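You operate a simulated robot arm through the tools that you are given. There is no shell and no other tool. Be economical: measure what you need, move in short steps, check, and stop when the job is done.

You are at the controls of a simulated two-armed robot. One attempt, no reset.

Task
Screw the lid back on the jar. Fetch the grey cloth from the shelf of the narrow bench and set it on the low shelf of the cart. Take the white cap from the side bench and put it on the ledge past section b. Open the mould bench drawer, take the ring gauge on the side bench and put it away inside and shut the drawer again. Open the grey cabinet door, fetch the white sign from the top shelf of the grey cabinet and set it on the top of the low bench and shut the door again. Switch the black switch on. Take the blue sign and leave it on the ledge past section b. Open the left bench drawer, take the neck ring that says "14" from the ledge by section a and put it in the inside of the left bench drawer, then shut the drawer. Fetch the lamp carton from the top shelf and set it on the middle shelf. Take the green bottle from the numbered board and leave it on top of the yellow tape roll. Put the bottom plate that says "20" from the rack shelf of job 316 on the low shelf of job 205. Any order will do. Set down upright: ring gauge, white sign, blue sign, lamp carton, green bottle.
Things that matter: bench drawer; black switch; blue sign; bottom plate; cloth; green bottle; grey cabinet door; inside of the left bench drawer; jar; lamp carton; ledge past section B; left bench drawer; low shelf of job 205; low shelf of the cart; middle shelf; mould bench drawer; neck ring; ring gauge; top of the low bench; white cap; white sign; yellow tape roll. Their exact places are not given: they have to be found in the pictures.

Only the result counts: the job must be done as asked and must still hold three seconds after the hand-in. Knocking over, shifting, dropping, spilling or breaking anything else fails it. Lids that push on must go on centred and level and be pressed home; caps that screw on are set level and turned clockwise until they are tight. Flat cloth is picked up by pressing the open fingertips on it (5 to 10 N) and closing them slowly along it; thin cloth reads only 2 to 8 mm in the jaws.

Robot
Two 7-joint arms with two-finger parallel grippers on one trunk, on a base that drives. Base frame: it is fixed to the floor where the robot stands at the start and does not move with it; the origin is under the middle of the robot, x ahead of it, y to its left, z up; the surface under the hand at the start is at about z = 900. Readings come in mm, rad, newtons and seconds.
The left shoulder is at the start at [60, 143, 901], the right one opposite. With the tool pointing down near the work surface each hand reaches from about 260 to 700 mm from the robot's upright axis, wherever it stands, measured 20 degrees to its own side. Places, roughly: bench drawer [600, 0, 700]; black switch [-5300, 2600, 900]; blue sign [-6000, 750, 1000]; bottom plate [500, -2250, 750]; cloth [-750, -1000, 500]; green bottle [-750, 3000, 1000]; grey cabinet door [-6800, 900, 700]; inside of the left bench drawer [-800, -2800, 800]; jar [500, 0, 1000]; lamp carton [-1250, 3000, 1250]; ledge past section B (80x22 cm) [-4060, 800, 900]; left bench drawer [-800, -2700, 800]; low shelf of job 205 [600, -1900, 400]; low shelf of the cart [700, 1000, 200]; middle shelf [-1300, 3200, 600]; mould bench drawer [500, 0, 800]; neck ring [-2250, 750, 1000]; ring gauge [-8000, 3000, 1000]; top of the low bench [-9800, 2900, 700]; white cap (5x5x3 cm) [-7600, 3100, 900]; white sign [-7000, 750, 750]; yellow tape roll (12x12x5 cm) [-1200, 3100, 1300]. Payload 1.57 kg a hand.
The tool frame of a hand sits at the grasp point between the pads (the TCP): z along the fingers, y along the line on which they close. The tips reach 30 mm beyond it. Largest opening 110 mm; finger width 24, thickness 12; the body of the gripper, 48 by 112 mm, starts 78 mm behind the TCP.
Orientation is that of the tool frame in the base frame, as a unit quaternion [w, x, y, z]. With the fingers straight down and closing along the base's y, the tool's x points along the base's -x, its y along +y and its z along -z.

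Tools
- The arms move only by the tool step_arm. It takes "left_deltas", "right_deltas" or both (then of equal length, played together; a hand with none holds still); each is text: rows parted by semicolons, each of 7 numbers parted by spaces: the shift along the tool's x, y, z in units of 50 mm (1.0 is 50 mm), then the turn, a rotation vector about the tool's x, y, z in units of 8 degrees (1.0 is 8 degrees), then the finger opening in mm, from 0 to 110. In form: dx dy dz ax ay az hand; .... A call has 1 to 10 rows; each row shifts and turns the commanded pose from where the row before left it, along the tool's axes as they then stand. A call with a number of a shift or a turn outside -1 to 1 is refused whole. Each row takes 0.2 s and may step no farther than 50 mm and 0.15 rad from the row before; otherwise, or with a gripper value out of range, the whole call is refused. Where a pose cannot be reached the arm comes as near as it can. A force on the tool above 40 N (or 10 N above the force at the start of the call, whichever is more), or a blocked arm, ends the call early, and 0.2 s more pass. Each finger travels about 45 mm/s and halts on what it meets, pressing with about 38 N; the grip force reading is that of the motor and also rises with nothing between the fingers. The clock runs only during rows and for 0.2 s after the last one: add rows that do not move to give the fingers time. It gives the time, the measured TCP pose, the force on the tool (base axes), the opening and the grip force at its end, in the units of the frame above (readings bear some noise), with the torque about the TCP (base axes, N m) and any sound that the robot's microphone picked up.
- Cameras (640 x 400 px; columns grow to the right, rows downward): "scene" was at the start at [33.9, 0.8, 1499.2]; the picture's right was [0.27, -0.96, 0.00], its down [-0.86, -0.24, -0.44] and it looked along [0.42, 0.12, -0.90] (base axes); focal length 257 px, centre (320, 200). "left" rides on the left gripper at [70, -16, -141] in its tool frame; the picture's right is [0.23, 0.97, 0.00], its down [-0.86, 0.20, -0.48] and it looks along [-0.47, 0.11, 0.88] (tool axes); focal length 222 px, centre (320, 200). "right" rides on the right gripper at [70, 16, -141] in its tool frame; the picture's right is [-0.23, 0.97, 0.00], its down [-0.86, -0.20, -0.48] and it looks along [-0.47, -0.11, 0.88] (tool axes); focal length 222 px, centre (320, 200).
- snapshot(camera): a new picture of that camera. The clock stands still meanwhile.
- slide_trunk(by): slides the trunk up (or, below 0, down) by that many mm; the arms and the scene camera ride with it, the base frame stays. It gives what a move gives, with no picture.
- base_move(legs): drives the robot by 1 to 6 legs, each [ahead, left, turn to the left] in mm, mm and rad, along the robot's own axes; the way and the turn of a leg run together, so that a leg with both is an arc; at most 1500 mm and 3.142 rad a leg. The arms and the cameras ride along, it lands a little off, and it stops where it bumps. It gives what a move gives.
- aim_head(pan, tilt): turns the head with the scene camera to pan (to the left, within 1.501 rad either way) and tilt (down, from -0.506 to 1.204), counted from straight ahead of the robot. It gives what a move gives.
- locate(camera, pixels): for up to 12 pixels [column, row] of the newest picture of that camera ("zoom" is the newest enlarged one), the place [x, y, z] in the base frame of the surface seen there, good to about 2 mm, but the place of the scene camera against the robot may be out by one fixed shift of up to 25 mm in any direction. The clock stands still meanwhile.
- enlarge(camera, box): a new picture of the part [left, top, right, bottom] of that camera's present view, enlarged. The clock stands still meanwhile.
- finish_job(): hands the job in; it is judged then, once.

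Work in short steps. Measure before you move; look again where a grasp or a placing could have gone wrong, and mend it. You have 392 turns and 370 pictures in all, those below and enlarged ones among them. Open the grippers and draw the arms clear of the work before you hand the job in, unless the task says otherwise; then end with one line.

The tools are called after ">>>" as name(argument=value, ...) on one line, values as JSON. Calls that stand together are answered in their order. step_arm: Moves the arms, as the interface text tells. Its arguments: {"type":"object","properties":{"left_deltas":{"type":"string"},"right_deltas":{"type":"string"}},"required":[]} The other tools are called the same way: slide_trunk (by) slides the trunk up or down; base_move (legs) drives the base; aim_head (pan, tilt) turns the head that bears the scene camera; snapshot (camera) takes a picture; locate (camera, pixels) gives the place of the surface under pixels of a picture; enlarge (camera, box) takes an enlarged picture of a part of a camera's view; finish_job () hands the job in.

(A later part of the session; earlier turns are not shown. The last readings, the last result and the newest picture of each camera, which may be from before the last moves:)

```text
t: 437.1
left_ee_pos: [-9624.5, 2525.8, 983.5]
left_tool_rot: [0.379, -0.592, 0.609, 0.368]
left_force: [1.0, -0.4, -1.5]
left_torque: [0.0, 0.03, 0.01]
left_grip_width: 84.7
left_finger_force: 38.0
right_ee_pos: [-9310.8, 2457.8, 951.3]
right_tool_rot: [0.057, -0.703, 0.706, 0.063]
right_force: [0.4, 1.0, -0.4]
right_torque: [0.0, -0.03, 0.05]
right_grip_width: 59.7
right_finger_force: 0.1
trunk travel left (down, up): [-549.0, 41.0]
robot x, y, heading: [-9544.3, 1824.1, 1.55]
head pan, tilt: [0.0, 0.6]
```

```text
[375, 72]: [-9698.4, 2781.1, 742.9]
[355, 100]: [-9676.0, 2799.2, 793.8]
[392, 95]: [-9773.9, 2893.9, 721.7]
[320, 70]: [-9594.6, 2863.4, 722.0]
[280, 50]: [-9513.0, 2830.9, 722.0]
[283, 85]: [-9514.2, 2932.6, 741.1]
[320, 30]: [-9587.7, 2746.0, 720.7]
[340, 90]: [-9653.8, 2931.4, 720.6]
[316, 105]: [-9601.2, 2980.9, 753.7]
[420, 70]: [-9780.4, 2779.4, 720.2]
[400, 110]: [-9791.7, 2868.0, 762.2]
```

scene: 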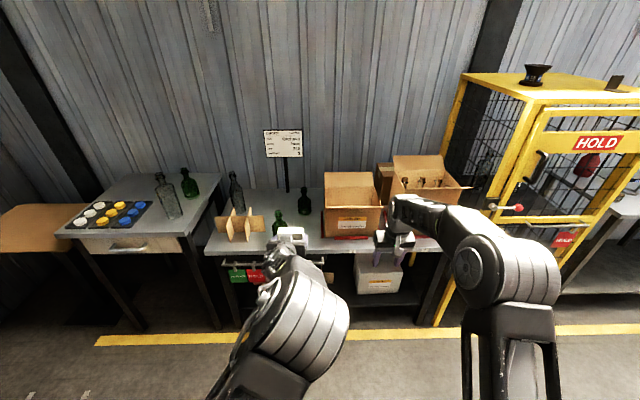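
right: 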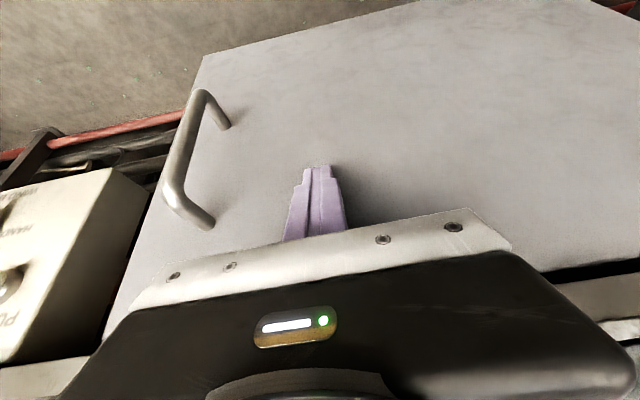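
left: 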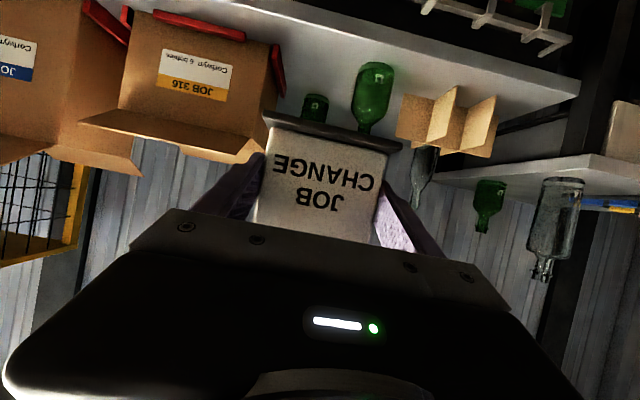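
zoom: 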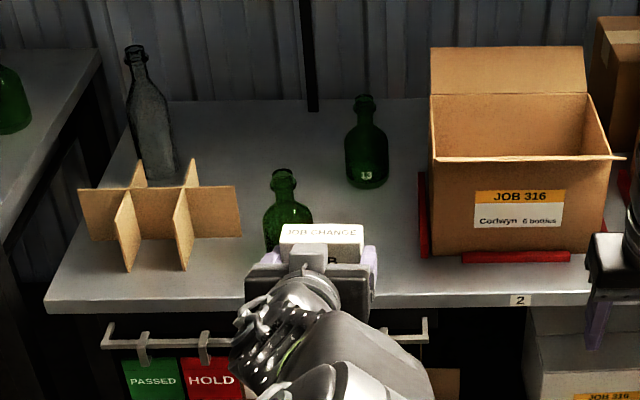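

Bench z 721. The free front-left strip near (-9905,2785) suits best. I pull the right hand back and drive there.

>>> step_arm(right_deltas="0.7 0 0 0 0 0 60;0.7 0 0 0 0 0 60;0.7 0 0 0 0 0 60;0.7 0 0 0 0 0 60;0 0 0 0 0 0 60")

>>> base_move(legs=[[0, 280, 0.02], [130, 0, 0]])

>>> step_arm(left_deltas="0.72 0 0.35 0 0 0 75;0.72 0 0.35 0 0 0 75;0.72 0 0.35 0 0 0 75;0.72 0 0.35 0 0 0 75;0 0 0 0 0 0 75")

>>> snapshot(camera="left")

>>> snapshot(camera="scene")

```text
t: 438.4
left_ee_pos: [-9625.5, 2527.0, 982.7]
left_tool_rot: [0.379, -0.592, 0.609, 0.369]
left_force: [-0.8, 0.7, -0.6]
left_torque: [-0.05, -0.01, 0.01]
left_grip_width: 84.7
left_finger_force: 37.5
right_ee_pos: [-9311.4, 2318.6, 927.1]
right_tool_rot: [0.056, -0.704, 0.705, 0.063]
right_force: [-0.8, 0.1, 0.3]
right_torque: [-0.03, 0.01, 0.01]
right_grip_width: 60.0
right_finger_force: 0.0
trunk travel left (down, up): [-549.0, 41.0]
robot x, y, heading: [-9543.6, 1829.8, 1.551]
head pan, tilt: [0.0, 0.6]
```

```text
t: 441.2
left_ee_pos: [-9919.4, 2661.1, 981.4]
left_tool_rot: [0.375, -0.598, 0.603, 0.372]
left_force: [-0.5, -0.1, -2.2]
left_torque: [-0.03, -0.02, -0.02]
left_grip_width: 84.5
left_finger_force: 38.0
right_ee_pos: [-9601.4, 2460.4, 925.6]
right_tool_rot: [-0.056, 0.71, -0.699, -0.062]
right_force: [0.1, 0.6, -0.4]
right_torque: [-0.04, 0.01, 0.01]
right_grip_width: 59.9
right_finger_force: 0.1
trunk travel left (down, up): [-549.0, 41.0]
robot x, y, heading: [-9820.5, 1958.6, 1.569]
head pan, tilt: [0.0, 0.6]
```

```text
t: 442.4
left_ee_pos: [-9912.6, 2656.6, 826.2]
left_tool_rot: [0.374, -0.598, 0.604, 0.372]
left_force: [-0.1, -0.2, -1.0]
left_torque: [-0.01, 0.04, 0.05]
left_grip_width: 84.6
left_finger_force: 37.8
left hand out of reach, approached as far as the arm can: row 4
right_ee_pos: [-9600.6, 2459.0, 926.8]
right_tool_rot: [-0.056, 0.711, -0.698, -0.063]
right_force: [0.7, -0.1, 0.2]
right_torque: [-0.01, 0.01, -0.02]
right_grip_width: 60.1
right_finger_force: 0.1
trunk travel left (down, up): [-549.0, 41.0]
robot x, y, heading: [-9824.2, 1962.8, 1.565]
head pan, tilt: [0.0, 0.6]
```

```text
178 pictures are left
```

left: 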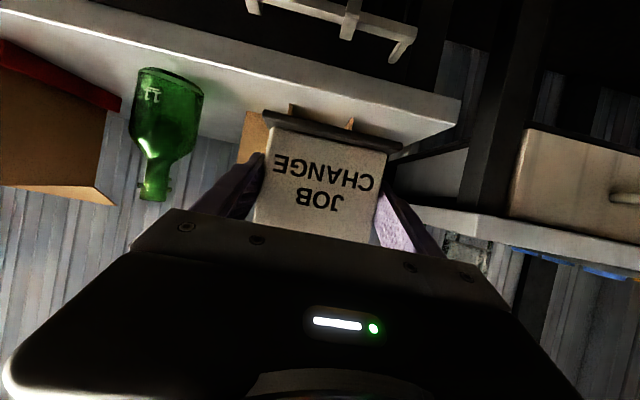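

```text
177 pictures are left
```

scene: 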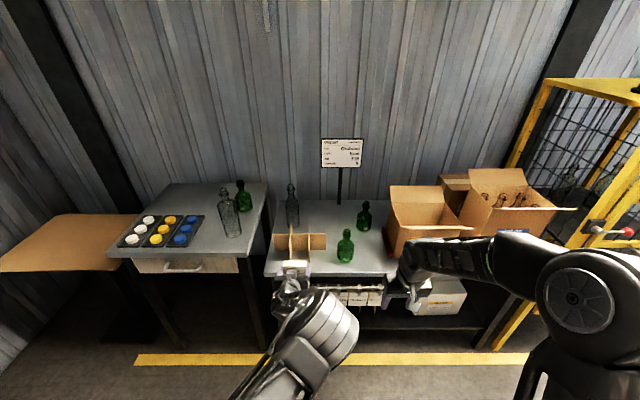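

>>> locate(camera="left", pixels=[[250, 130], [300, 108], [350, 122], [440, 110], [400, 110], [250, 90], [380, 80], [350, 30]])

>>> slide_trunk(by=-36)

```text
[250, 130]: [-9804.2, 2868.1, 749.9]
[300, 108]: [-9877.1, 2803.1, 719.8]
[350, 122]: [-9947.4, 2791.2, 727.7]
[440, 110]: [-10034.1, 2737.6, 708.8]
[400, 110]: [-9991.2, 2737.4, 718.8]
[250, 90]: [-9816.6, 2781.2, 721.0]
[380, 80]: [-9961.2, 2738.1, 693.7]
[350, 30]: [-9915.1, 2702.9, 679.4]
```

```text
t: 443.2
left_ee_pos: [-9914.3, 2657.8, 789.9]
left_tool_rot: [0.376, -0.597, 0.604, 0.371]
left_force: [0.5, -0.6, -1.2]
left_torque: [-0.02, 0.01, 0.01]
left_grip_width: 84.6
left_finger_force: 38.2
right_ee_pos: [-9599.5, 2457.9, 891.6]
right_tool_rot: [-0.057, 0.711, -0.698, -0.064]
right_force: [-0.8, -0.4, 0.0]
right_torque: [0.0, 0.01, 0.01]
right_grip_width: 60.0
right_finger_force: 0.1
trunk travel left (down, up): [-513.0, 77.0]
robot x, y, heading: [-9818.9, 1964.3, 1.567]
head pan, tilt: [0.0, 0.6]
```

The partition's foot reaches y 2791 there, too tight. The gap between the green bottle (right edge −9663) and the box rail (−9515) is better: x≈−9589. I shift right 325 mm and look.

>>> base_move(legs=[[0, -325, 0]])

>>> snapshot(camera="left")

>>> locate(camera="left", pixels=[[420, 95], [395, 120], [270, 100], [240, 120], [330, 100], [300, 80], [230, 80]])

```text
t: 445.3
left_ee_pos: [-9595.7, 2655.1, 789.1]
left_tool_rot: [0.375, -0.598, 0.604, 0.371]
left_force: [0.1, 0.3, -1.5]
left_torque: [-0.03, -0.01, 0.01]
left_grip_width: 84.3
left_finger_force: 37.2
right_ee_pos: [-9281.9, 2459.1, 890.6]
right_tool_rot: [-0.056, 0.711, -0.698, -0.062]
right_force: [-0.5, 0.1, 0.6]
right_torque: [0.04, -0.02, 0.03]
right_grip_width: 60.2
right_finger_force: 0.1
trunk travel left (down, up): [-513.0, 77.0]
robot x, y, heading: [-9505.1, 1960.7, 1.573]
head pan, tilt: [0.0, 0.6]
```

```text
176 pictures are left
```

left: 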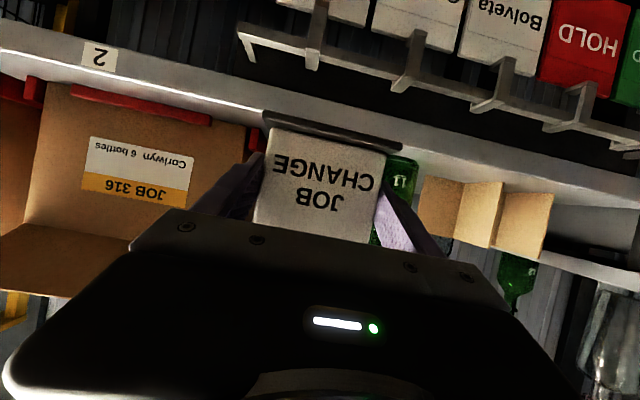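

```text
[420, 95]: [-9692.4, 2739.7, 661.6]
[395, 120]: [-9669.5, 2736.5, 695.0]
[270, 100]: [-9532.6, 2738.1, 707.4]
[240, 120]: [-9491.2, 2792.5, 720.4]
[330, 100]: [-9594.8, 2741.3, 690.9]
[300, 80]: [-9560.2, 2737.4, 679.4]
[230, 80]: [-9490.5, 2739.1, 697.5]
```

I nudge 6 mm right and drive 112 mm ahead over the bench edge.

>>> step_arm(left_deltas="0 -0.12 0 0 0 0 75;0 0 0 0 0 0 75")

>>> base_move(legs=[[112, 0, 0]])

>>> snapshot(camera="left")

>>> enlarge(camera="scene", box=[220, 160, 420, 300])

```text
t: 445.9
left_ee_pos: [-9590.4, 2654.7, 789.9]
left_tool_rot: [0.374, -0.599, 0.602, 0.372]
left_force: [-0.5, -0.3, -1.4]
left_torque: [-0.02, 0.01, -0.02]
left_grip_width: 84.5
left_finger_force: 37.3
right_ee_pos: [-9281.0, 2458.3, 891.3]
right_tool_rot: [-0.056, 0.712, -0.697, -0.063]
right_force: [-0.2, 0.3, -0.2]
right_torque: [0.0, -0.01, 0.0]
right_grip_width: 60.0
right_finger_force: 0.1
trunk travel left (down, up): [-513.0, 77.0]
robot x, y, heading: [-9504.2, 1963.4, 1.569]
head pan, tilt: [0.0, 0.6]
```

```text
t: 447.1
left_ee_pos: [-9590.0, 2769.6, 788.7]
left_tool_rot: [0.374, -0.599, 0.603, 0.371]
left_force: [0.2, 0.8, -1.7]
left_torque: [0.02, 0.0, 0.0]
left_grip_width: 84.7
left_finger_force: 38.3
right_ee_pos: [-9281.9, 2571.9, 888.8]
right_tool_rot: [-0.055, 0.711, -0.698, -0.063]
right_force: [-0.8, -0.2, -0.5]
right_torque: [-0.01, 0.03, -0.02]
right_grip_width: 59.8
right_finger_force: 0.1
trunk travel left (down, up): [-513.0, 77.0]
robot x, y, heading: [-9499.9, 2077.6, 1.57]
head pan, tilt: [0.0, 0.6]
```

```text
175 pictures are left
```

left: 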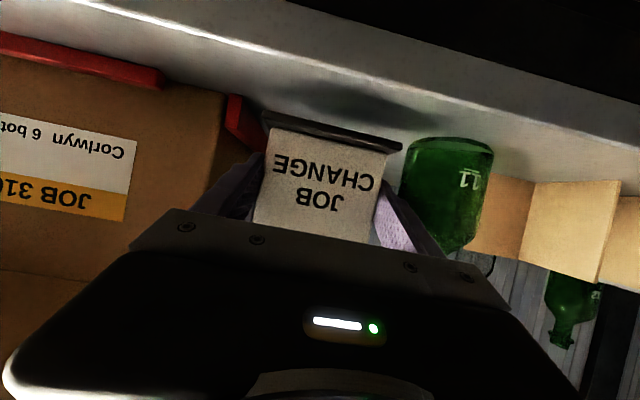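

```text
2.86 times, centred on (320, 230) of scene
```

zoom: 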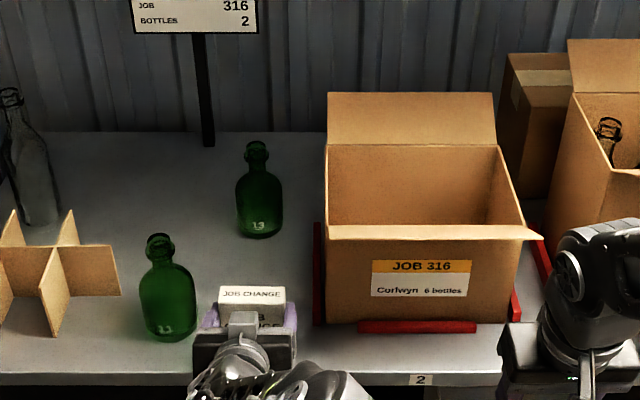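

>>> locate(camera="left", pixels=[[404, 165], [430, 145], [234, 105], [240, 135], [330, 105], [340, 75], [415, 190]])

```text
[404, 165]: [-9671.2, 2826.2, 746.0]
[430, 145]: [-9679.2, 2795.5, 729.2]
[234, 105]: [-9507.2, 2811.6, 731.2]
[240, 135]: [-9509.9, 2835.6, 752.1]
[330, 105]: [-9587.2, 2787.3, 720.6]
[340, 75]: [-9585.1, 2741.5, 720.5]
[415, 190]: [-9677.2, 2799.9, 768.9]
```

Clear on both sides (>20 mm). I lower by trunk 20 mm, then creep.

>>> slide_trunk(by=-20)

>>> step_arm(left_deltas="0.036 0 0.018 0 0 0 75;0 0 0 0 0 0 75")

```text
t: 447.8
left_ee_pos: [-9590.3, 2768.3, 769.9]
left_tool_rot: [0.374, -0.599, 0.602, 0.372]
left_force: [-0.1, 0.5, -1.2]
left_torque: [-0.04, 0.01, 0.01]
left_grip_width: 84.6
left_finger_force: 38.4
right_ee_pos: [-9282.5, 2572.5, 870.9]
right_tool_rot: [-0.056, 0.711, -0.698, -0.063]
right_force: [0.4, 0.6, -0.6]
right_torque: [0.01, -0.01, 0.01]
right_grip_width: 59.8
right_finger_force: 0.1
trunk travel left (down, up): [-493.0, 97.0]
robot x, y, heading: [-9500.8, 2074.7, 1.572]
head pan, tilt: [0.0, 0.6]
```

```text
t: 448.4
left_ee_pos: [-9590.7, 2768.2, 768.6]
left_tool_rot: [0.374, -0.599, 0.602, 0.372]
left_force: [-0.6, 0.2, -2.6]
left_torque: [0.0, -0.02, -0.02]
left_grip_width: 84.3
left_finger_force: 38.4
right_ee_pos: [-9282.9, 2572.0, 871.6]
right_tool_rot: [-0.056, 0.711, -0.698, -0.063]
right_force: [-0.9, 0.0, -0.3]
right_torque: [-0.05, 0.0, 0.01]
right_grip_width: 59.7
right_finger_force: 0.0
trunk travel left (down, up): [-493.0, 97.0]
robot x, y, heading: [-9502.5, 2073.9, 1.569]
head pan, tilt: [0.0, 0.6]
```

>>> step_arm(left_deltas="0.036 0 0.018 0 0 0 75;0.027 0 0.013 0 0 0 75;0 0 0 0 0 0 75")

```text
t: 449.2
left_ee_pos: [-9589.5, 2767.8, 766.5]
left_tool_rot: [0.373, -0.599, 0.603, 0.372]
left_force: [-0.1, 0.7, -2.0]
left_torque: [-0.01, 0.0, 0.02]
left_grip_width: 84.6
left_finger_force: 38.5
right_ee_pos: [-9281.8, 2571.2, 871.3]
right_tool_rot: [-0.055, 0.711, -0.698, -0.063]
right_force: [0.0, -0.2, -0.5]
right_torque: [0.01, -0.01, 0.02]
right_grip_width: 59.9
right_finger_force: 0.1
trunk travel left (down, up): [-493.0, 97.0]
robot x, y, heading: [-9504.7, 2072.9, 1.57]
head pan, tilt: [0.0, 0.6]
```

>>> step_arm(left_deltas="0.027 0 0.013 0 0 0 75;0.018 0 0.009 0 0 0 75;0 0 0 0 0 0 75")

```text
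t: 450.0
left_ee_pos: [-9589.4, 2765.4, 764.8]
left_tool_rot: [0.374, -0.599, 0.602, 0.373]
left_force: [-0.5, 0.2, -0.8]
left_torque: [0.03, -0.02, 0.01]
left_grip_width: 84.4
left_finger_force: 38.1
left hand out of reach, approached as far as the arm can: row 1
right_ee_pos: [-9282.5, 2572.2, 870.3]
right_tool_rot: [-0.056, 0.711, -0.698, -0.063]
right_force: [0.1, -0.3, 0.0]
right_torque: [0.02, 0.0, 0.01]
right_grip_width: 59.9
right_finger_force: 0.2
trunk travel left (down, up): [-493.0, 97.0]
robot x, y, heading: [-9500.3, 2072.3, 1.572]
head pan, tilt: [0.0, 0.6]
```

At the arm's limit; I use the trunk for the last millimetres.

>>> slide_trunk(by=-2)

>>> enlarge(camera="left", box=[220, 90, 440, 240])

```text
t: 450.5
left_ee_pos: [-9588.9, 2765.5, 765.0]
left_tool_rot: [0.375, -0.599, 0.601, 0.373]
left_force: [-1.0, -2.2, 7.6]
left_torque: [0.16, -0.09, 0.01]
left_grip_width: 84.8
left_finger_force: 37.9
right_ee_pos: [-9281.9, 2570.9, 869.2]
right_tool_rot: [-0.056, 0.712, -0.697, -0.063]
right_force: [-0.7, 0.2, 0.8]
right_torque: [0.01, 0.01, 0.04]
right_grip_width: 60.2
right_finger_force: 0.1
trunk travel left (down, up): [-491.0, 99.0]
robot x, y, heading: [-9503.0, 2072.3, 1.571]
head pan, tilt: [0.0, 0.6]
```

```text
2.67 times, centred on (330, 165) of left
```

zoom: 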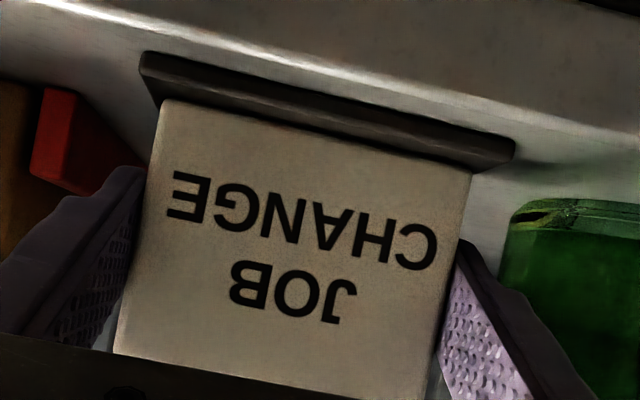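

Contact (7.6 N), foot fully on the bench. I open to 95 and drive straight back.

>>> step_arm(left_deltas="0 0 0 0 0 0 90;0 0 0 0 0 0 95;0 0 0 0 0 0 95")

>>> base_move(legs=[[-150, 0, 0]])

>>> snapshot(camera="left")

```text
t: 451.3
left_ee_pos: [-9589.7, 2765.4, 762.8]
left_tool_rot: [0.373, -0.6, 0.602, 0.373]
left_force: [0.5, -0.3, -0.5]
left_torque: [-0.01, -0.04, 0.04]
left_grip_width: 94.9
left_finger_force: 0.1
right_ee_pos: [-9282.3, 2571.5, 870.1]
right_tool_rot: [-0.056, 0.711, -0.698, -0.064]
right_force: [1.0, -0.5, -0.2]
right_torque: [0.02, -0.02, -0.02]
right_grip_width: 59.9
right_finger_force: 0.0
trunk travel left (down, up): [-491.0, 99.0]
robot x, y, heading: [-9502.2, 2071.3, 1.573]
head pan, tilt: [0.0, 0.6]
```

```text
t: 452.7
left_ee_pos: [-9591.7, 2615.8, 763.4]
left_tool_rot: [0.374, -0.599, 0.602, 0.372]
left_force: [-0.2, -0.5, 0.1]
left_torque: [-0.01, -0.03, 0.05]
left_grip_width: 95.3
left_finger_force: 0.0
right_ee_pos: [-9283.4, 2423.2, 868.9]
right_tool_rot: [-0.056, 0.712, -0.697, -0.063]
right_force: [0.7, 0.1, -1.0]
right_torque: [0.05, 0.0, 0.02]
right_grip_width: 60.2
right_finger_force: 0.0
trunk travel left (down, up): [-491.0, 99.0]
robot x, y, heading: [-9498.6, 1926.8, 1.572]
head pan, tilt: [0.0, 0.6]
```

```text
172 pictures are left
```

left: 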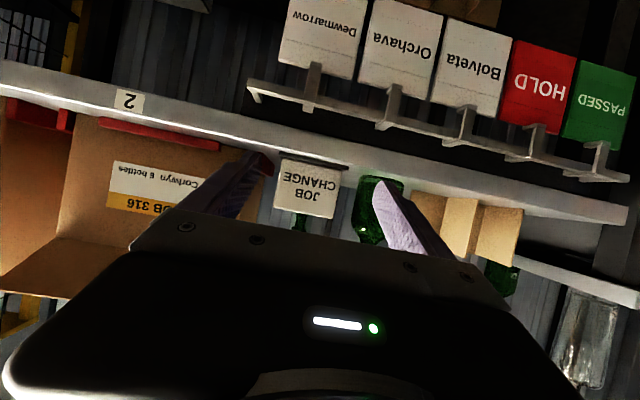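

The white sign stands. Next the side bench with ring gauge and white cap: I drive east and look.

>>> base_move(legs=[[-150, 0, 0], [0, -1300, 0], [0, -400, 0]])

>>> slide_trunk(by=95)

>>> snapshot(camera="scene")

```text
t: 462.3
left_ee_pos: [-7908.1, 2497.7, 763.9]
left_tool_rot: [-0.367, 0.609, -0.592, -0.379]
left_force: [0.0, -0.6, -0.3]
left_torque: [0.0, 0.05, 0.01]
left_grip_width: 94.9
left_finger_force: 0.1
right_ee_pos: [-7593.7, 2313.4, 867.6]
right_tool_rot: [-0.054, 0.722, -0.687, -0.064]
right_force: [0.2, 0.3, 0.9]
right_torque: [0.0, 0.02, 0.01]
right_grip_width: 60.0
right_finger_force: 0.0
trunk travel left (down, up): [-491.0, 99.0]
robot x, y, heading: [-7799.2, 1810.4, 1.603]
head pan, tilt: [0.0, 0.6]
```

```text
t: 463.6
left_ee_pos: [-7907.9, 2497.7, 858.0]
left_tool_rot: [-0.367, 0.609, -0.592, -0.378]
left_force: [-0.7, -0.3, -0.5]
left_torque: [-0.01, -0.01, -0.01]
left_grip_width: 95.0
left_finger_force: 0.0
right_ee_pos: [-7594.0, 2314.4, 963.3]
right_tool_rot: [-0.054, 0.722, -0.686, -0.064]
right_force: [0.0, -0.3, -0.4]
right_torque: [0.0, 0.02, 0.03]
right_grip_width: 59.9
right_finger_force: 0.1
trunk travel left (down, up): [-586.0, 4.0]
robot x, y, heading: [-7800.2, 1810.5, 1.599]
head pan, tilt: [0.0, 0.6]
```

```text
171 pictures are left
```

scene: 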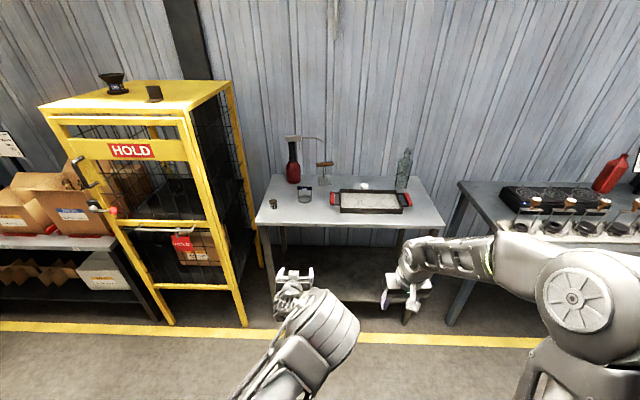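

I zoom on the side bench.

>>> enlarge(camera="scene", box=[245, 120, 455, 250])

>>> locate(camera="scene", pixels=[[273, 203], [304, 193], [363, 185], [370, 200], [350, 225], [265, 222], [405, 175], [293, 165]])

```text
3.05 times, centred on (350, 185) of scene
```

zoom: 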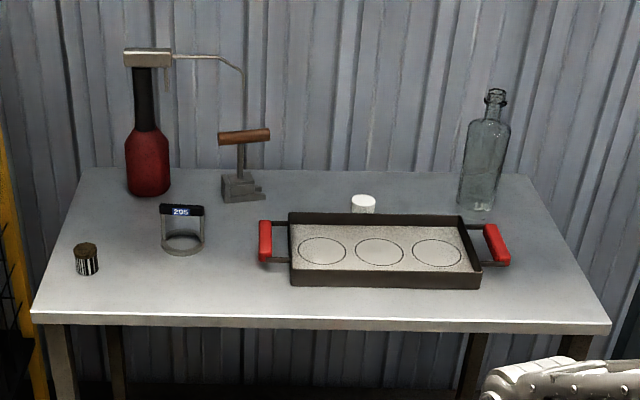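

```text
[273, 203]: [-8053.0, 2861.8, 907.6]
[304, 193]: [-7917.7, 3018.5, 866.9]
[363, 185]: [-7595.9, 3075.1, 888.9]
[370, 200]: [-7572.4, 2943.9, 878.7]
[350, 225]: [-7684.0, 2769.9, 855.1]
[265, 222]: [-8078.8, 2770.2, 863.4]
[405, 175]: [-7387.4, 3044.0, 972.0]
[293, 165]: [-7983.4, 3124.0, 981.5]
```

>>> enlarge(camera="scene", box=[285, 175, 325, 215])

>>> locate(camera="zoom", pixels=[[310, 110], [280, 95], [345, 100], [310, 180], [310, 235], [255, 210], [365, 215], [270, 150], [355, 150]])

```text
10.00 times, centred on (305, 195) of scene
```

zoom: 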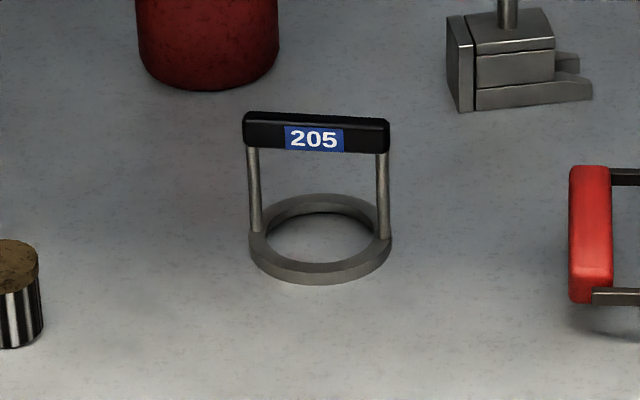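

```text
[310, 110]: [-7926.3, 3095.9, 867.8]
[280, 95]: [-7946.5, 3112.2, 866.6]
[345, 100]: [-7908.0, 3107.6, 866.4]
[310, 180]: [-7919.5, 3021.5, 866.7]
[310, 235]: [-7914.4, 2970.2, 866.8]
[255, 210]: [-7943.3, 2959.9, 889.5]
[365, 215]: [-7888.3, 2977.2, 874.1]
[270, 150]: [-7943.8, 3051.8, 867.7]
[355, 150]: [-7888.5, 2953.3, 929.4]
```

The ring gauge has a black cross bar (x −7944…−7880, z≈930); the cap stands behind the tray at ≈(-7599,3092). I lower the trunk 90 mm and bring both hands upright.

>>> step_arm(left_deltas="0 0 -0.6 0 1 0 100;0 0 -0.6 0 1 0 100;0 0 -0.6 0 1 0 100;0 0 -0.6 0 1 0 100;0 0 -0.6 0 1 0 100;0 0 -0.4 0 1 0 100;0 0 -0.4 0 1 0 100;0 0 -0.4 0 1 0 100;0 0 0 0 0 0 100", right_deltas="0 0 -0.4 0 0.6 0 80;0 0 -0.4 0 0.6 0 80;0 0 0 0 0 0 80;0 0 0 0 0 0 80;0 0 0 0 0 0 80;0 0 0 0 0 0 80;0 0 0 0 0 0 80;0 0 0 0 0 0 80;0 0 0 0 0 0 80")

>>> slide_trunk(by=-86)

>>> base_move(legs=[[500, -45, -0.03]])

>>> snapshot(camera="left")

>>> snapshot(camera="right")

```text
t: 465.6
left_ee_pos: [-7903.9, 2374.4, 1013.3]
left_tool_rot: [0.002, 0.717, -0.697, 0.003]
left_force: [0.6, -0.3, 0.4]
left_torque: [-0.02, 0.0, -0.01]
left_grip_width: 99.9
left_finger_force: 0.2
left hand out of reach, approached as far as the arm can: row 4
right_ee_pos: [-7594.0, 2309.3, 1004.7]
right_tool_rot: [0.002, 0.725, -0.688, -0.003]
right_force: [-0.4, -0.5, 0.2]
right_torque: [0.02, -0.02, 0.0]
right_grip_width: 79.9
right_finger_force: 0.0
trunk travel left (down, up): [-586.0, 4.0]
robot x, y, heading: [-7798.9, 1809.9, 1.6]
head pan, tilt: [0.0, 0.6]
```

```text
t: 466.8
left_ee_pos: [-7904.4, 2373.8, 927.7]
left_tool_rot: [0.002, 0.716, -0.698, 0.001]
left_force: [0.2, 0.1, -0.7]
left_torque: [-0.02, 0.02, 0.02]
left_grip_width: 100.0
left_finger_force: 0.0
right_ee_pos: [-7593.4, 2308.8, 918.7]
right_tool_rot: [0.001, 0.725, -0.688, -0.003]
right_force: [0.2, 0.1, 0.2]
right_torque: [0.03, 0.0, -0.01]
right_grip_width: 80.1
right_finger_force: 0.1
trunk travel left (down, up): [-500.0, 90.0]
robot x, y, heading: [-7799.1, 1810.7, 1.602]
head pan, tilt: [0.0, 0.6]
```

```text
t: 469.8
left_ee_pos: [-7849.7, 2877.9, 926.9]
left_tool_rot: [-0.002, -0.706, 0.708, -0.002]
left_force: [-0.3, 0.2, -0.8]
left_torque: [0.0, 0.0, 0.0]
left_grip_width: 100.1
left_finger_force: 0.1
right_ee_pos: [-7541.3, 2804.4, 917.3]
right_tool_rot: [0.004, 0.716, -0.699, -0.003]
right_force: [-0.1, -0.1, -0.5]
right_torque: [-0.01, -0.02, 0.01]
right_grip_width: 80.2
right_finger_force: 0.0
trunk travel left (down, up): [-500.0, 90.0]
robot x, y, heading: [-7760.7, 2309.3, 1.574]
head pan, tilt: [0.0, 0.6]
```

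```text
168 pictures are left
```

left: 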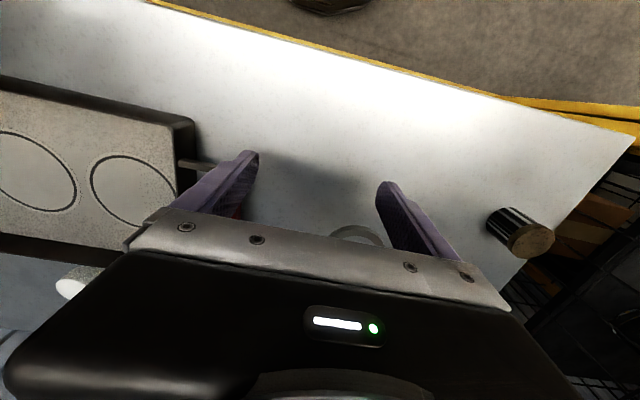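

```text
167 pictures are left
```

right: 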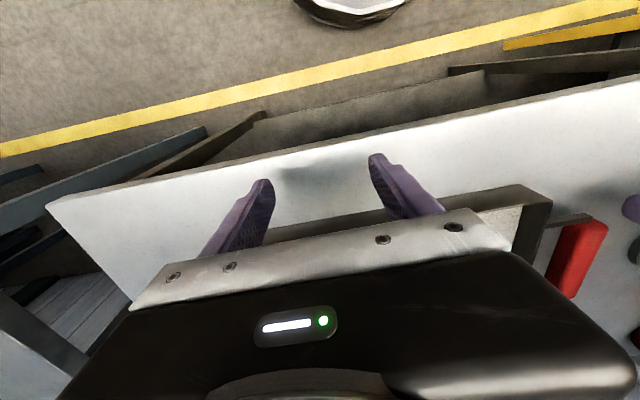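

I raise both hands 110 mm and view again.

>>> step_arm(left_deltas="0 0 -0.9 0 0 0 100;0 0 -0.9 0 0 0 100;0 0.6 -0.4 0 0 0 100;0 0 0 0 0 0 100", right_deltas="0 0 -0.9 0 0 0 80;0 0 -0.9 0 0 0 80;0 0.6 -0.4 0 0 0 80;0 0 0 0 0 0 80")

>>> snapshot(camera="left")

>>> snapshot(camera="right")

```text
t: 470.8
left_ee_pos: [-7877.1, 2877.5, 1034.3]
left_tool_rot: [-0.001, -0.706, 0.708, 0.001]
left_force: [0.5, 0.5, 0.2]
left_torque: [-0.01, -0.01, 0.03]
left_grip_width: 99.8
left_finger_force: 0.0
right_ee_pos: [-7568.4, 2801.9, 1031.5]
right_tool_rot: [0.003, 0.715, -0.699, -0.003]
right_force: [-0.7, 0.8, 0.5]
right_torque: [0.0, 0.01, 0.02]
right_grip_width: 80.0
right_finger_force: 0.0
trunk travel left (down, up): [-500.0, 90.0]
robot x, y, heading: [-7762.0, 2312.3, 1.574]
head pan, tilt: [0.0, 0.6]
```

```text
166 pictures are left
```

left: 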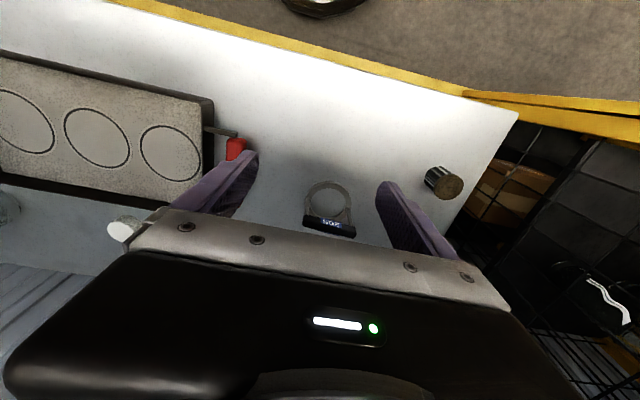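

```text
165 pictures are left
```

right: 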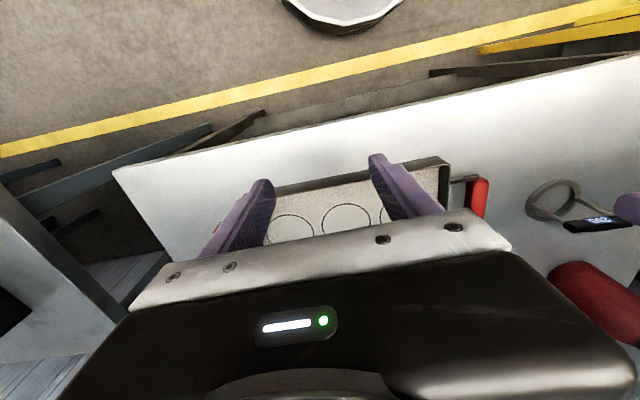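

Gauge at (330,210) in the left view. I locate its bar and ring, and the cap at (122,229).

>>> enlarge(camera="left", box=[280, 160, 380, 245])

>>> locate(camera="left", pixels=[[306, 220], [330, 226], [352, 232], [308, 200], [348, 205], [328, 184], [330, 200], [122, 228], [110, 232], [134, 230]])

```text
4.71 times, centred on (330, 202) of left
```

zoom: 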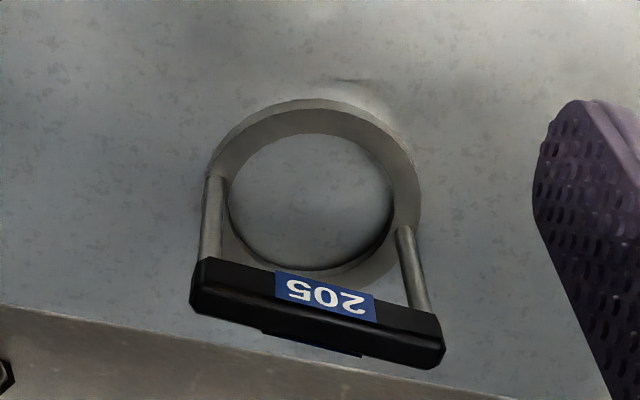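

```text
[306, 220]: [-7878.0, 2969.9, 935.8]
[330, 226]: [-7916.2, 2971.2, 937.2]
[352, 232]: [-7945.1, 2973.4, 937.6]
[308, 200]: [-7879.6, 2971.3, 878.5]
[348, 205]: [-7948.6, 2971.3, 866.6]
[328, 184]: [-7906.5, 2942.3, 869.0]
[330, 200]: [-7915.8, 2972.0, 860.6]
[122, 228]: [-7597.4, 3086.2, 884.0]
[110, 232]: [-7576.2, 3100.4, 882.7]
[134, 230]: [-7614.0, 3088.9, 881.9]
```

I move the left hand over the bar's ends and descend to z≈926.

>>> step_arm(left_deltas="-0.63 0.235 0 0 0 0 100;-0.63 0.235 0 0 0 0 100;-0.63 0.235 0 0 0 0 100;0 0 0.7 0 0 0 100;0 0 0.7 0 0 0 100;0 0 0.4 0 0 0 100;0 0 0 0 0 0 100")

>>> snapshot(camera="left")

```text
t: 472.4
left_ee_pos: [-7901.8, 2889.7, 919.1]
left_tool_rot: [-0.001, -0.706, 0.708, -0.001]
left_force: [-0.4, -0.3, 0.5]
left_torque: [0.0, 0.0, -0.02]
left_grip_width: 99.7
left_finger_force: 0.0
left hand out of reach, approached as far as the arm can: row 1, 2, 3
right_ee_pos: [-7569.7, 2802.2, 1031.4]
right_tool_rot: [0.002, 0.715, -0.699, -0.003]
right_force: [0.9, -0.6, -0.3]
right_torque: [0.0, -0.02, 0.0]
right_grip_width: 80.0
right_finger_force: 0.0
trunk travel left (down, up): [-500.0, 90.0]
robot x, y, heading: [-7763.4, 2310.4, 1.571]
head pan, tilt: [0.0, 0.6]
```

```text
163 pictures are left
```

left: 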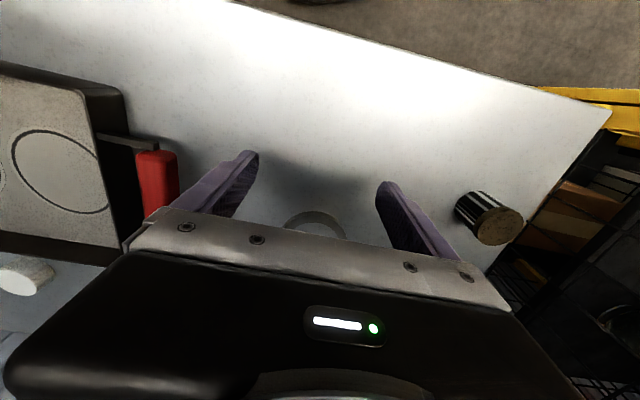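

Out of reach; I rise again and drive 130 mm nearer.

>>> step_arm(left_deltas="0.5 0 -0.7 0 0 0 100;0.5 0 -0.7 0 0 0 100;0 0 -0.7 0 0 0 100;0 0 0 0 0 0 100")

>>> base_move(legs=[[140, 0, 0]])

>>> snapshot(camera="left")

```text
t: 473.4
left_ee_pos: [-7902.0, 2842.7, 1023.8]
left_tool_rot: [-0.002, -0.705, 0.709, -0.002]
left_force: [-0.4, 0.2, 0.3]
left_torque: [0.01, 0.0, 0.01]
left_grip_width: 99.9
left_finger_force: 0.0
right_ee_pos: [-7568.9, 2803.3, 1030.7]
right_tool_rot: [0.003, 0.715, -0.699, -0.003]
right_force: [0.2, -0.4, 0.7]
right_torque: [-0.01, 0.01, -0.01]
right_grip_width: 80.1
right_finger_force: 0.1
trunk travel left (down, up): [-500.0, 90.0]
robot x, y, heading: [-7759.7, 2308.6, 1.568]
head pan, tilt: [0.0, 0.6]
```

```text
t: 474.7
left_ee_pos: [-7901.1, 2984.2, 1023.6]
left_tool_rot: [-0.003, -0.706, 0.708, -0.002]
left_force: [0.5, 0.3, 0.0]
left_torque: [-0.04, -0.01, -0.02]
left_grip_width: 100.1
left_finger_force: 0.0
right_ee_pos: [-7570.3, 2944.0, 1029.9]
right_tool_rot: [0.003, 0.715, -0.699, -0.003]
right_force: [0.3, -0.2, -0.1]
right_torque: [-0.05, -0.02, -0.02]
right_grip_width: 79.8
right_finger_force: 0.0
trunk travel left (down, up): [-500.0, 90.0]
robot x, y, heading: [-7761.0, 2449.6, 1.571]
head pan, tilt: [0.0, 0.6]
```

```text
162 pictures are left
```

left: 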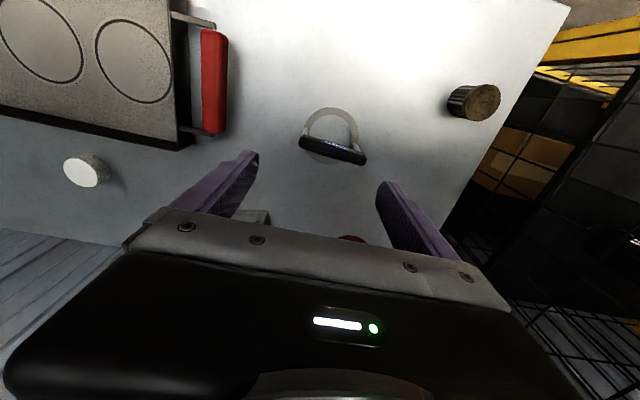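

Now I align (−11, −12 mm) and descend onto the bar, then close.

>>> step_arm(left_deltas="0.24 0.22 0 0 0 0 100;0 0 0.65 0 0 0 100;0 0 0.65 0 0 0 100;0 0 0.65 0 0 0 100;0 0 0 0 0 0 100;0 0 0 0 0 0 85;0 0 0 0 0 0 70;0 0 0 0 0 0 65;0 0 0 0 0 0 65")

>>> snapshot(camera="left")

```text
t: 476.7
left_ee_pos: [-7913.0, 2973.3, 926.1]
left_tool_rot: [-0.002, -0.706, 0.708, -0.002]
left_force: [-0.2, 0.8, 0.4]
left_torque: [-0.01, 0.0, 0.04]
left_grip_width: 74.8
left_finger_force: 34.4
right_ee_pos: [-7570.1, 2943.0, 1030.9]
right_tool_rot: [0.003, 0.715, -0.699, -0.002]
right_force: [-0.4, -0.4, 0.5]
right_torque: [0.03, -0.02, -0.01]
right_grip_width: 80.1
right_finger_force: 0.0
trunk travel left (down, up): [-500.0, 90.0]
robot x, y, heading: [-7766.0, 2448.1, 1.569]
head pan, tilt: [0.0, 0.6]
```

```text
161 pictures are left
```

left: 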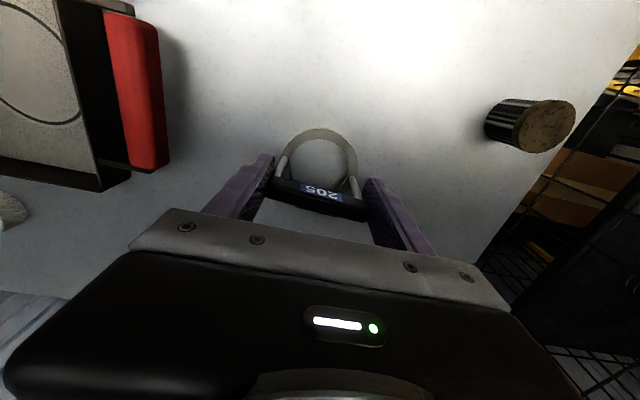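

Gauge held (74.8 mm; bottom 65.5 below TCP). I lift it and move the right hand over the cap.

>>> step_arm(left_deltas="0 0 -0.8 0 0 0 65;0 0 -0.8 0 0 0 65;0 0 -0.8 0 0 0 65;0 0 0 0 0 0 65;0 0 0 0 0 0 65", right_deltas="-0.7 0.13 0.2 0 0 0 80;-0.7 0.13 0.2 0 0 0 80;-0.7 0.13 0.2 0 0 0 80;-0.7 0.13 0.2 0 0 0 80;0 0 0 0 0 0 80")

>>> snapshot(camera="right")

>>> snapshot(camera="left")

```text
t: 477.9
left_ee_pos: [-7912.7, 2971.7, 1047.9]
left_tool_rot: [-0.002, -0.706, 0.709, -0.002]
left_force: [0.1, 0.1, -1.6]
left_torque: [0.05, 0.02, 0.01]
left_grip_width: 74.9
left_finger_force: 38.3
right_ee_pos: [-7600.0, 3082.9, 992.3]
right_tool_rot: [0.002, 0.715, -0.699, -0.004]
right_force: [0.7, 0.1, -0.4]
right_torque: [0.02, -0.01, 0.0]
right_grip_width: 80.0
right_finger_force: 0.1
trunk travel left (down, up): [-500.0, 90.0]
robot x, y, heading: [-7761.8, 2452.2, 1.573]
head pan, tilt: [0.0, 0.6]
```

```text
160 pictures are left
```

right: 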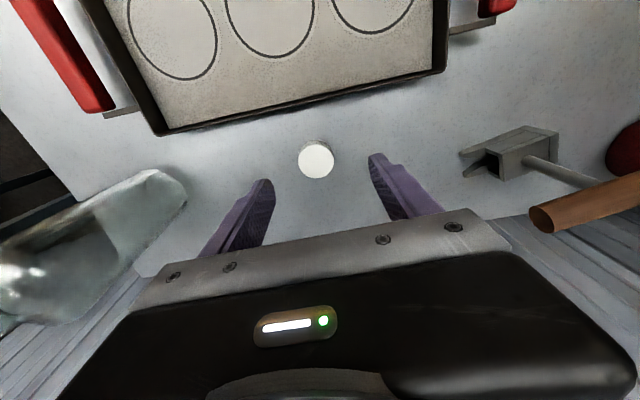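

```text
159 pictures are left
```

left: 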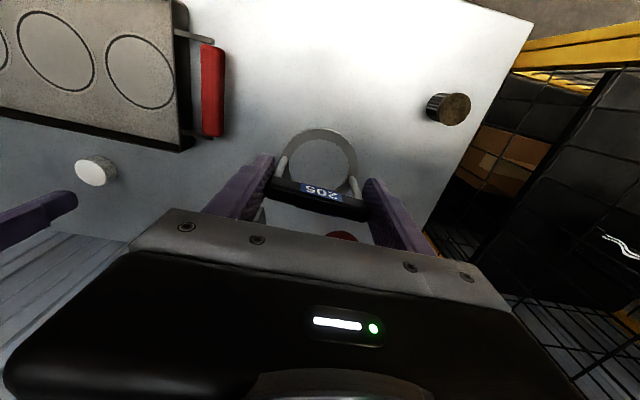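

>>> locate(camera="right", pixels=[[316, 160], [299, 160], [333, 160], [316, 146], [316, 176], [290, 105], [300, 140]])

```text
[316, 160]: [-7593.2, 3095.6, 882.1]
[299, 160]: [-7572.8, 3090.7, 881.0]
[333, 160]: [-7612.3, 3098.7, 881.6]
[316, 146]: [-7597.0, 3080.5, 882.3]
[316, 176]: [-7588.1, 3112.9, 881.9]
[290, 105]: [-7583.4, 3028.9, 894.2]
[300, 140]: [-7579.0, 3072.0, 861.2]
```

Cap centre ≈(-7593,3096), top 882. I align, descend to z≈893 and close.

>>> step_arm(right_deltas="-0.26 -0.14 0 0 0 0 80;0 0 0.66 0 0 0 80;0 0 0.66 0 0 0 80;0 0 0.62 0 0 0 80;0 0 0 0 0 0 80;0 0 0 0 0 0 60;0 0 0 0 0 0 40;0 0 0 0 0 0 30;0 0 0 0 0 0 30")

>>> snapshot(camera="right")

```text
t: 479.9
left_ee_pos: [-7913.7, 2971.6, 1048.0]
left_tool_rot: [-0.002, -0.706, 0.708, -0.002]
left_force: [-0.4, 0.0, -2.0]
left_torque: [-0.02, 0.0, 0.02]
left_grip_width: 74.6
left_finger_force: 37.9
right_ee_pos: [-7600.3, 3082.8, 895.4]
right_tool_rot: [0.003, 0.715, -0.699, -0.003]
right_force: [0.5, -0.6, -0.6]
right_torque: [-0.03, -0.01, -0.02]
right_grip_width: 40.1
right_finger_force: 25.8
right hand out of reach, approached as far as the arm can: row 1
trunk travel left (down, up): [-500.0, 90.0]
robot x, y, heading: [-7765.7, 2447.5, 1.569]
head pan, tilt: [0.0, 0.6]
```

```text
158 pictures are left
```

right: 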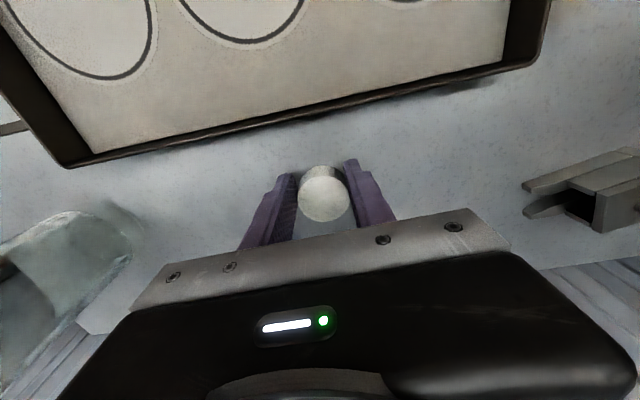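

Cap held (40 mm; bottom 34.5 below TCP). I lift it and back off.

>>> step_arm(right_deltas="0 0 -0.8 0 0 0 30;0 0 -0.8 0 0 0 30;0.3 0 -0.8 0 0 0 30;0.6 0 -0.4 0 0 0 30;0.6 0 0 0 0 0 30;0 0 0 0 0 0 30")

>>> snapshot(camera="right")

>>> base_move(legs=[[-650, 0, 0]])

```text
t: 481.3
left_ee_pos: [-7913.8, 2972.0, 1047.8]
left_tool_rot: [-0.002, -0.707, 0.707, -0.002]
left_force: [0.2, 0.0, -0.9]
left_torque: [0.03, 0.01, 0.02]
left_grip_width: 74.7
left_finger_force: 37.8
right_ee_pos: [-7597.8, 3010.0, 1022.7]
right_tool_rot: [0.004, 0.715, -0.699, -0.004]
right_force: [-1.4, -0.5, 0.8]
right_torque: [-0.03, 0.02, 0.0]
right_grip_width: 40.2
right_finger_force: 38.3
right hand out of reach, approached as far as the arm can: row 3
trunk travel left (down, up): [-500.0, 90.0]
robot x, y, heading: [-7761.7, 2451.3, 1.573]
head pan, tilt: [0.0, 0.6]
```

```text
157 pictures are left
```

right: 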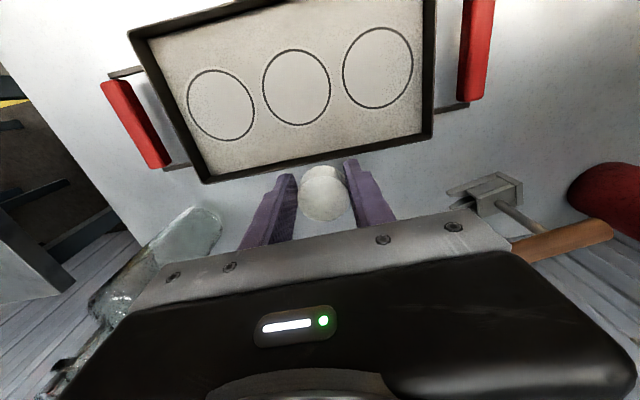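

```text
t: 484.9
left_ee_pos: [-7908.7, 2323.2, 1047.9]
left_tool_rot: [-0.001, -0.7, 0.714, -0.001]
left_force: [-0.2, -0.2, -1.6]
left_torque: [0.04, 0.0, 0.04]
left_grip_width: 74.8
left_finger_force: 38.4
right_ee_pos: [-7591.8, 2354.4, 1023.1]
right_tool_rot: [0.002, 0.71, -0.705, -0.004]
right_force: [0.4, -0.3, -0.2]
right_torque: [0.02, 0.01, -0.01]
right_grip_width: 40.2
right_finger_force: 38.1
trunk travel left (down, up): [-500.0, 90.0]
robot x, y, heading: [-7765.1, 1801.9, 1.553]
head pan, tilt: [0.0, 0.6]
```

Both objects in hand. I drive east to the ledge past section B (x≈-4060) and face it.

>>> base_move(legs=[[0, 0, -1.553], [1250, 0, 0], [1250, 0, 0], [1150, 0, 0], [0, 0, -1.57]])

>>> aim_head(pan=0, tilt=0.5)

>>> snapshot(camera="scene")

```text
t: 510.2
left_ee_pos: [-3977.3, 1345.7, 1047.6]
left_tool_rot: [-0.002, 0.708, 0.706, 0.002]
left_force: [0.6, -0.3, -1.7]
left_torque: [0.06, 0.01, 0.01]
left_grip_width: 74.8
left_finger_force: 37.8
right_ee_pos: [-4293.0, 1306.6, 1023.2]
right_tool_rot: [0.003, 0.699, 0.715, 0.003]
right_force: [-0.2, 0.0, -0.1]
right_torque: [-0.03, 0.01, 0.04]
right_grip_width: 38.6
right_finger_force: 38.2
trunk travel left (down, up): [-500.0, 90.0]
robot x, y, heading: [-4129.0, 1866.3, -1.57]
head pan, tilt: [0.0, 0.6]
```

```text
t: 510.9
left_ee_pos: [-3976.1, 1345.4, 1047.6]
left_tool_rot: [-0.002, 0.709, 0.706, 0.003]
left_force: [0.6, -0.8, -1.7]
left_torque: [-0.01, 0.01, -0.01]
left_grip_width: 75.1
left_finger_force: 38.3
right_ee_pos: [-4293.6, 1307.8, 1023.1]
right_tool_rot: [0.003, 0.699, 0.715, 0.003]
right_force: [0.3, -0.5, -0.5]
right_torque: [-0.01, -0.06, 0.02]
right_grip_width: 38.7
right_finger_force: 37.4
trunk travel left (down, up): [-500.0, 90.0]
robot x, y, heading: [-4129.5, 1866.7, -1.568]
head pan, tilt: [0.0, 0.499]
```

```text
156 pictures are left
```

scene: 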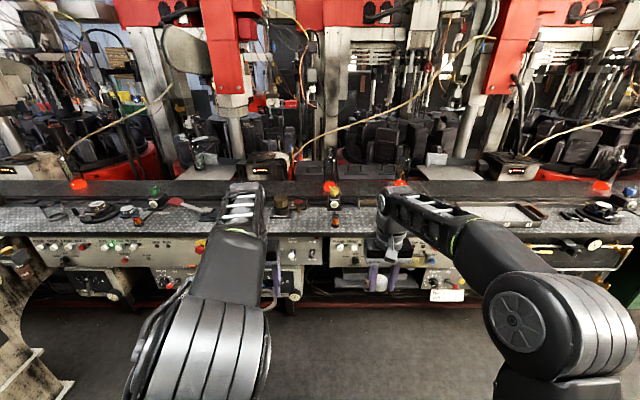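

>>> enlarge(camera="scene", box=[200, 170, 440, 250])

>>> locate(camera="scene", pixels=[[300, 222], [350, 222], [335, 205], [290, 203], [300, 190], [375, 205], [320, 231], [425, 205], [450, 205], [355, 207], [270, 225]])

```text
2.67 times, centred on (320, 210) of scene
```

zoom: 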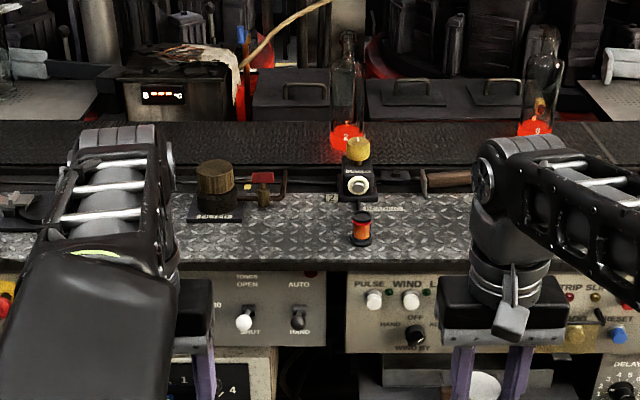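

```text
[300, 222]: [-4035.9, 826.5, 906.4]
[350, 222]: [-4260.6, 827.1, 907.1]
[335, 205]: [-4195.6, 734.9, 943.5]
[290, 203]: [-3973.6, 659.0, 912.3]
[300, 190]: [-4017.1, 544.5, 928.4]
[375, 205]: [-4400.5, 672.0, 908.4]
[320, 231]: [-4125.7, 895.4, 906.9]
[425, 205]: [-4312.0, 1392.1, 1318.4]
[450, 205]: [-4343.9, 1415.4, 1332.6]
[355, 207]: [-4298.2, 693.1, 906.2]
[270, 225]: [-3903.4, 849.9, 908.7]
```

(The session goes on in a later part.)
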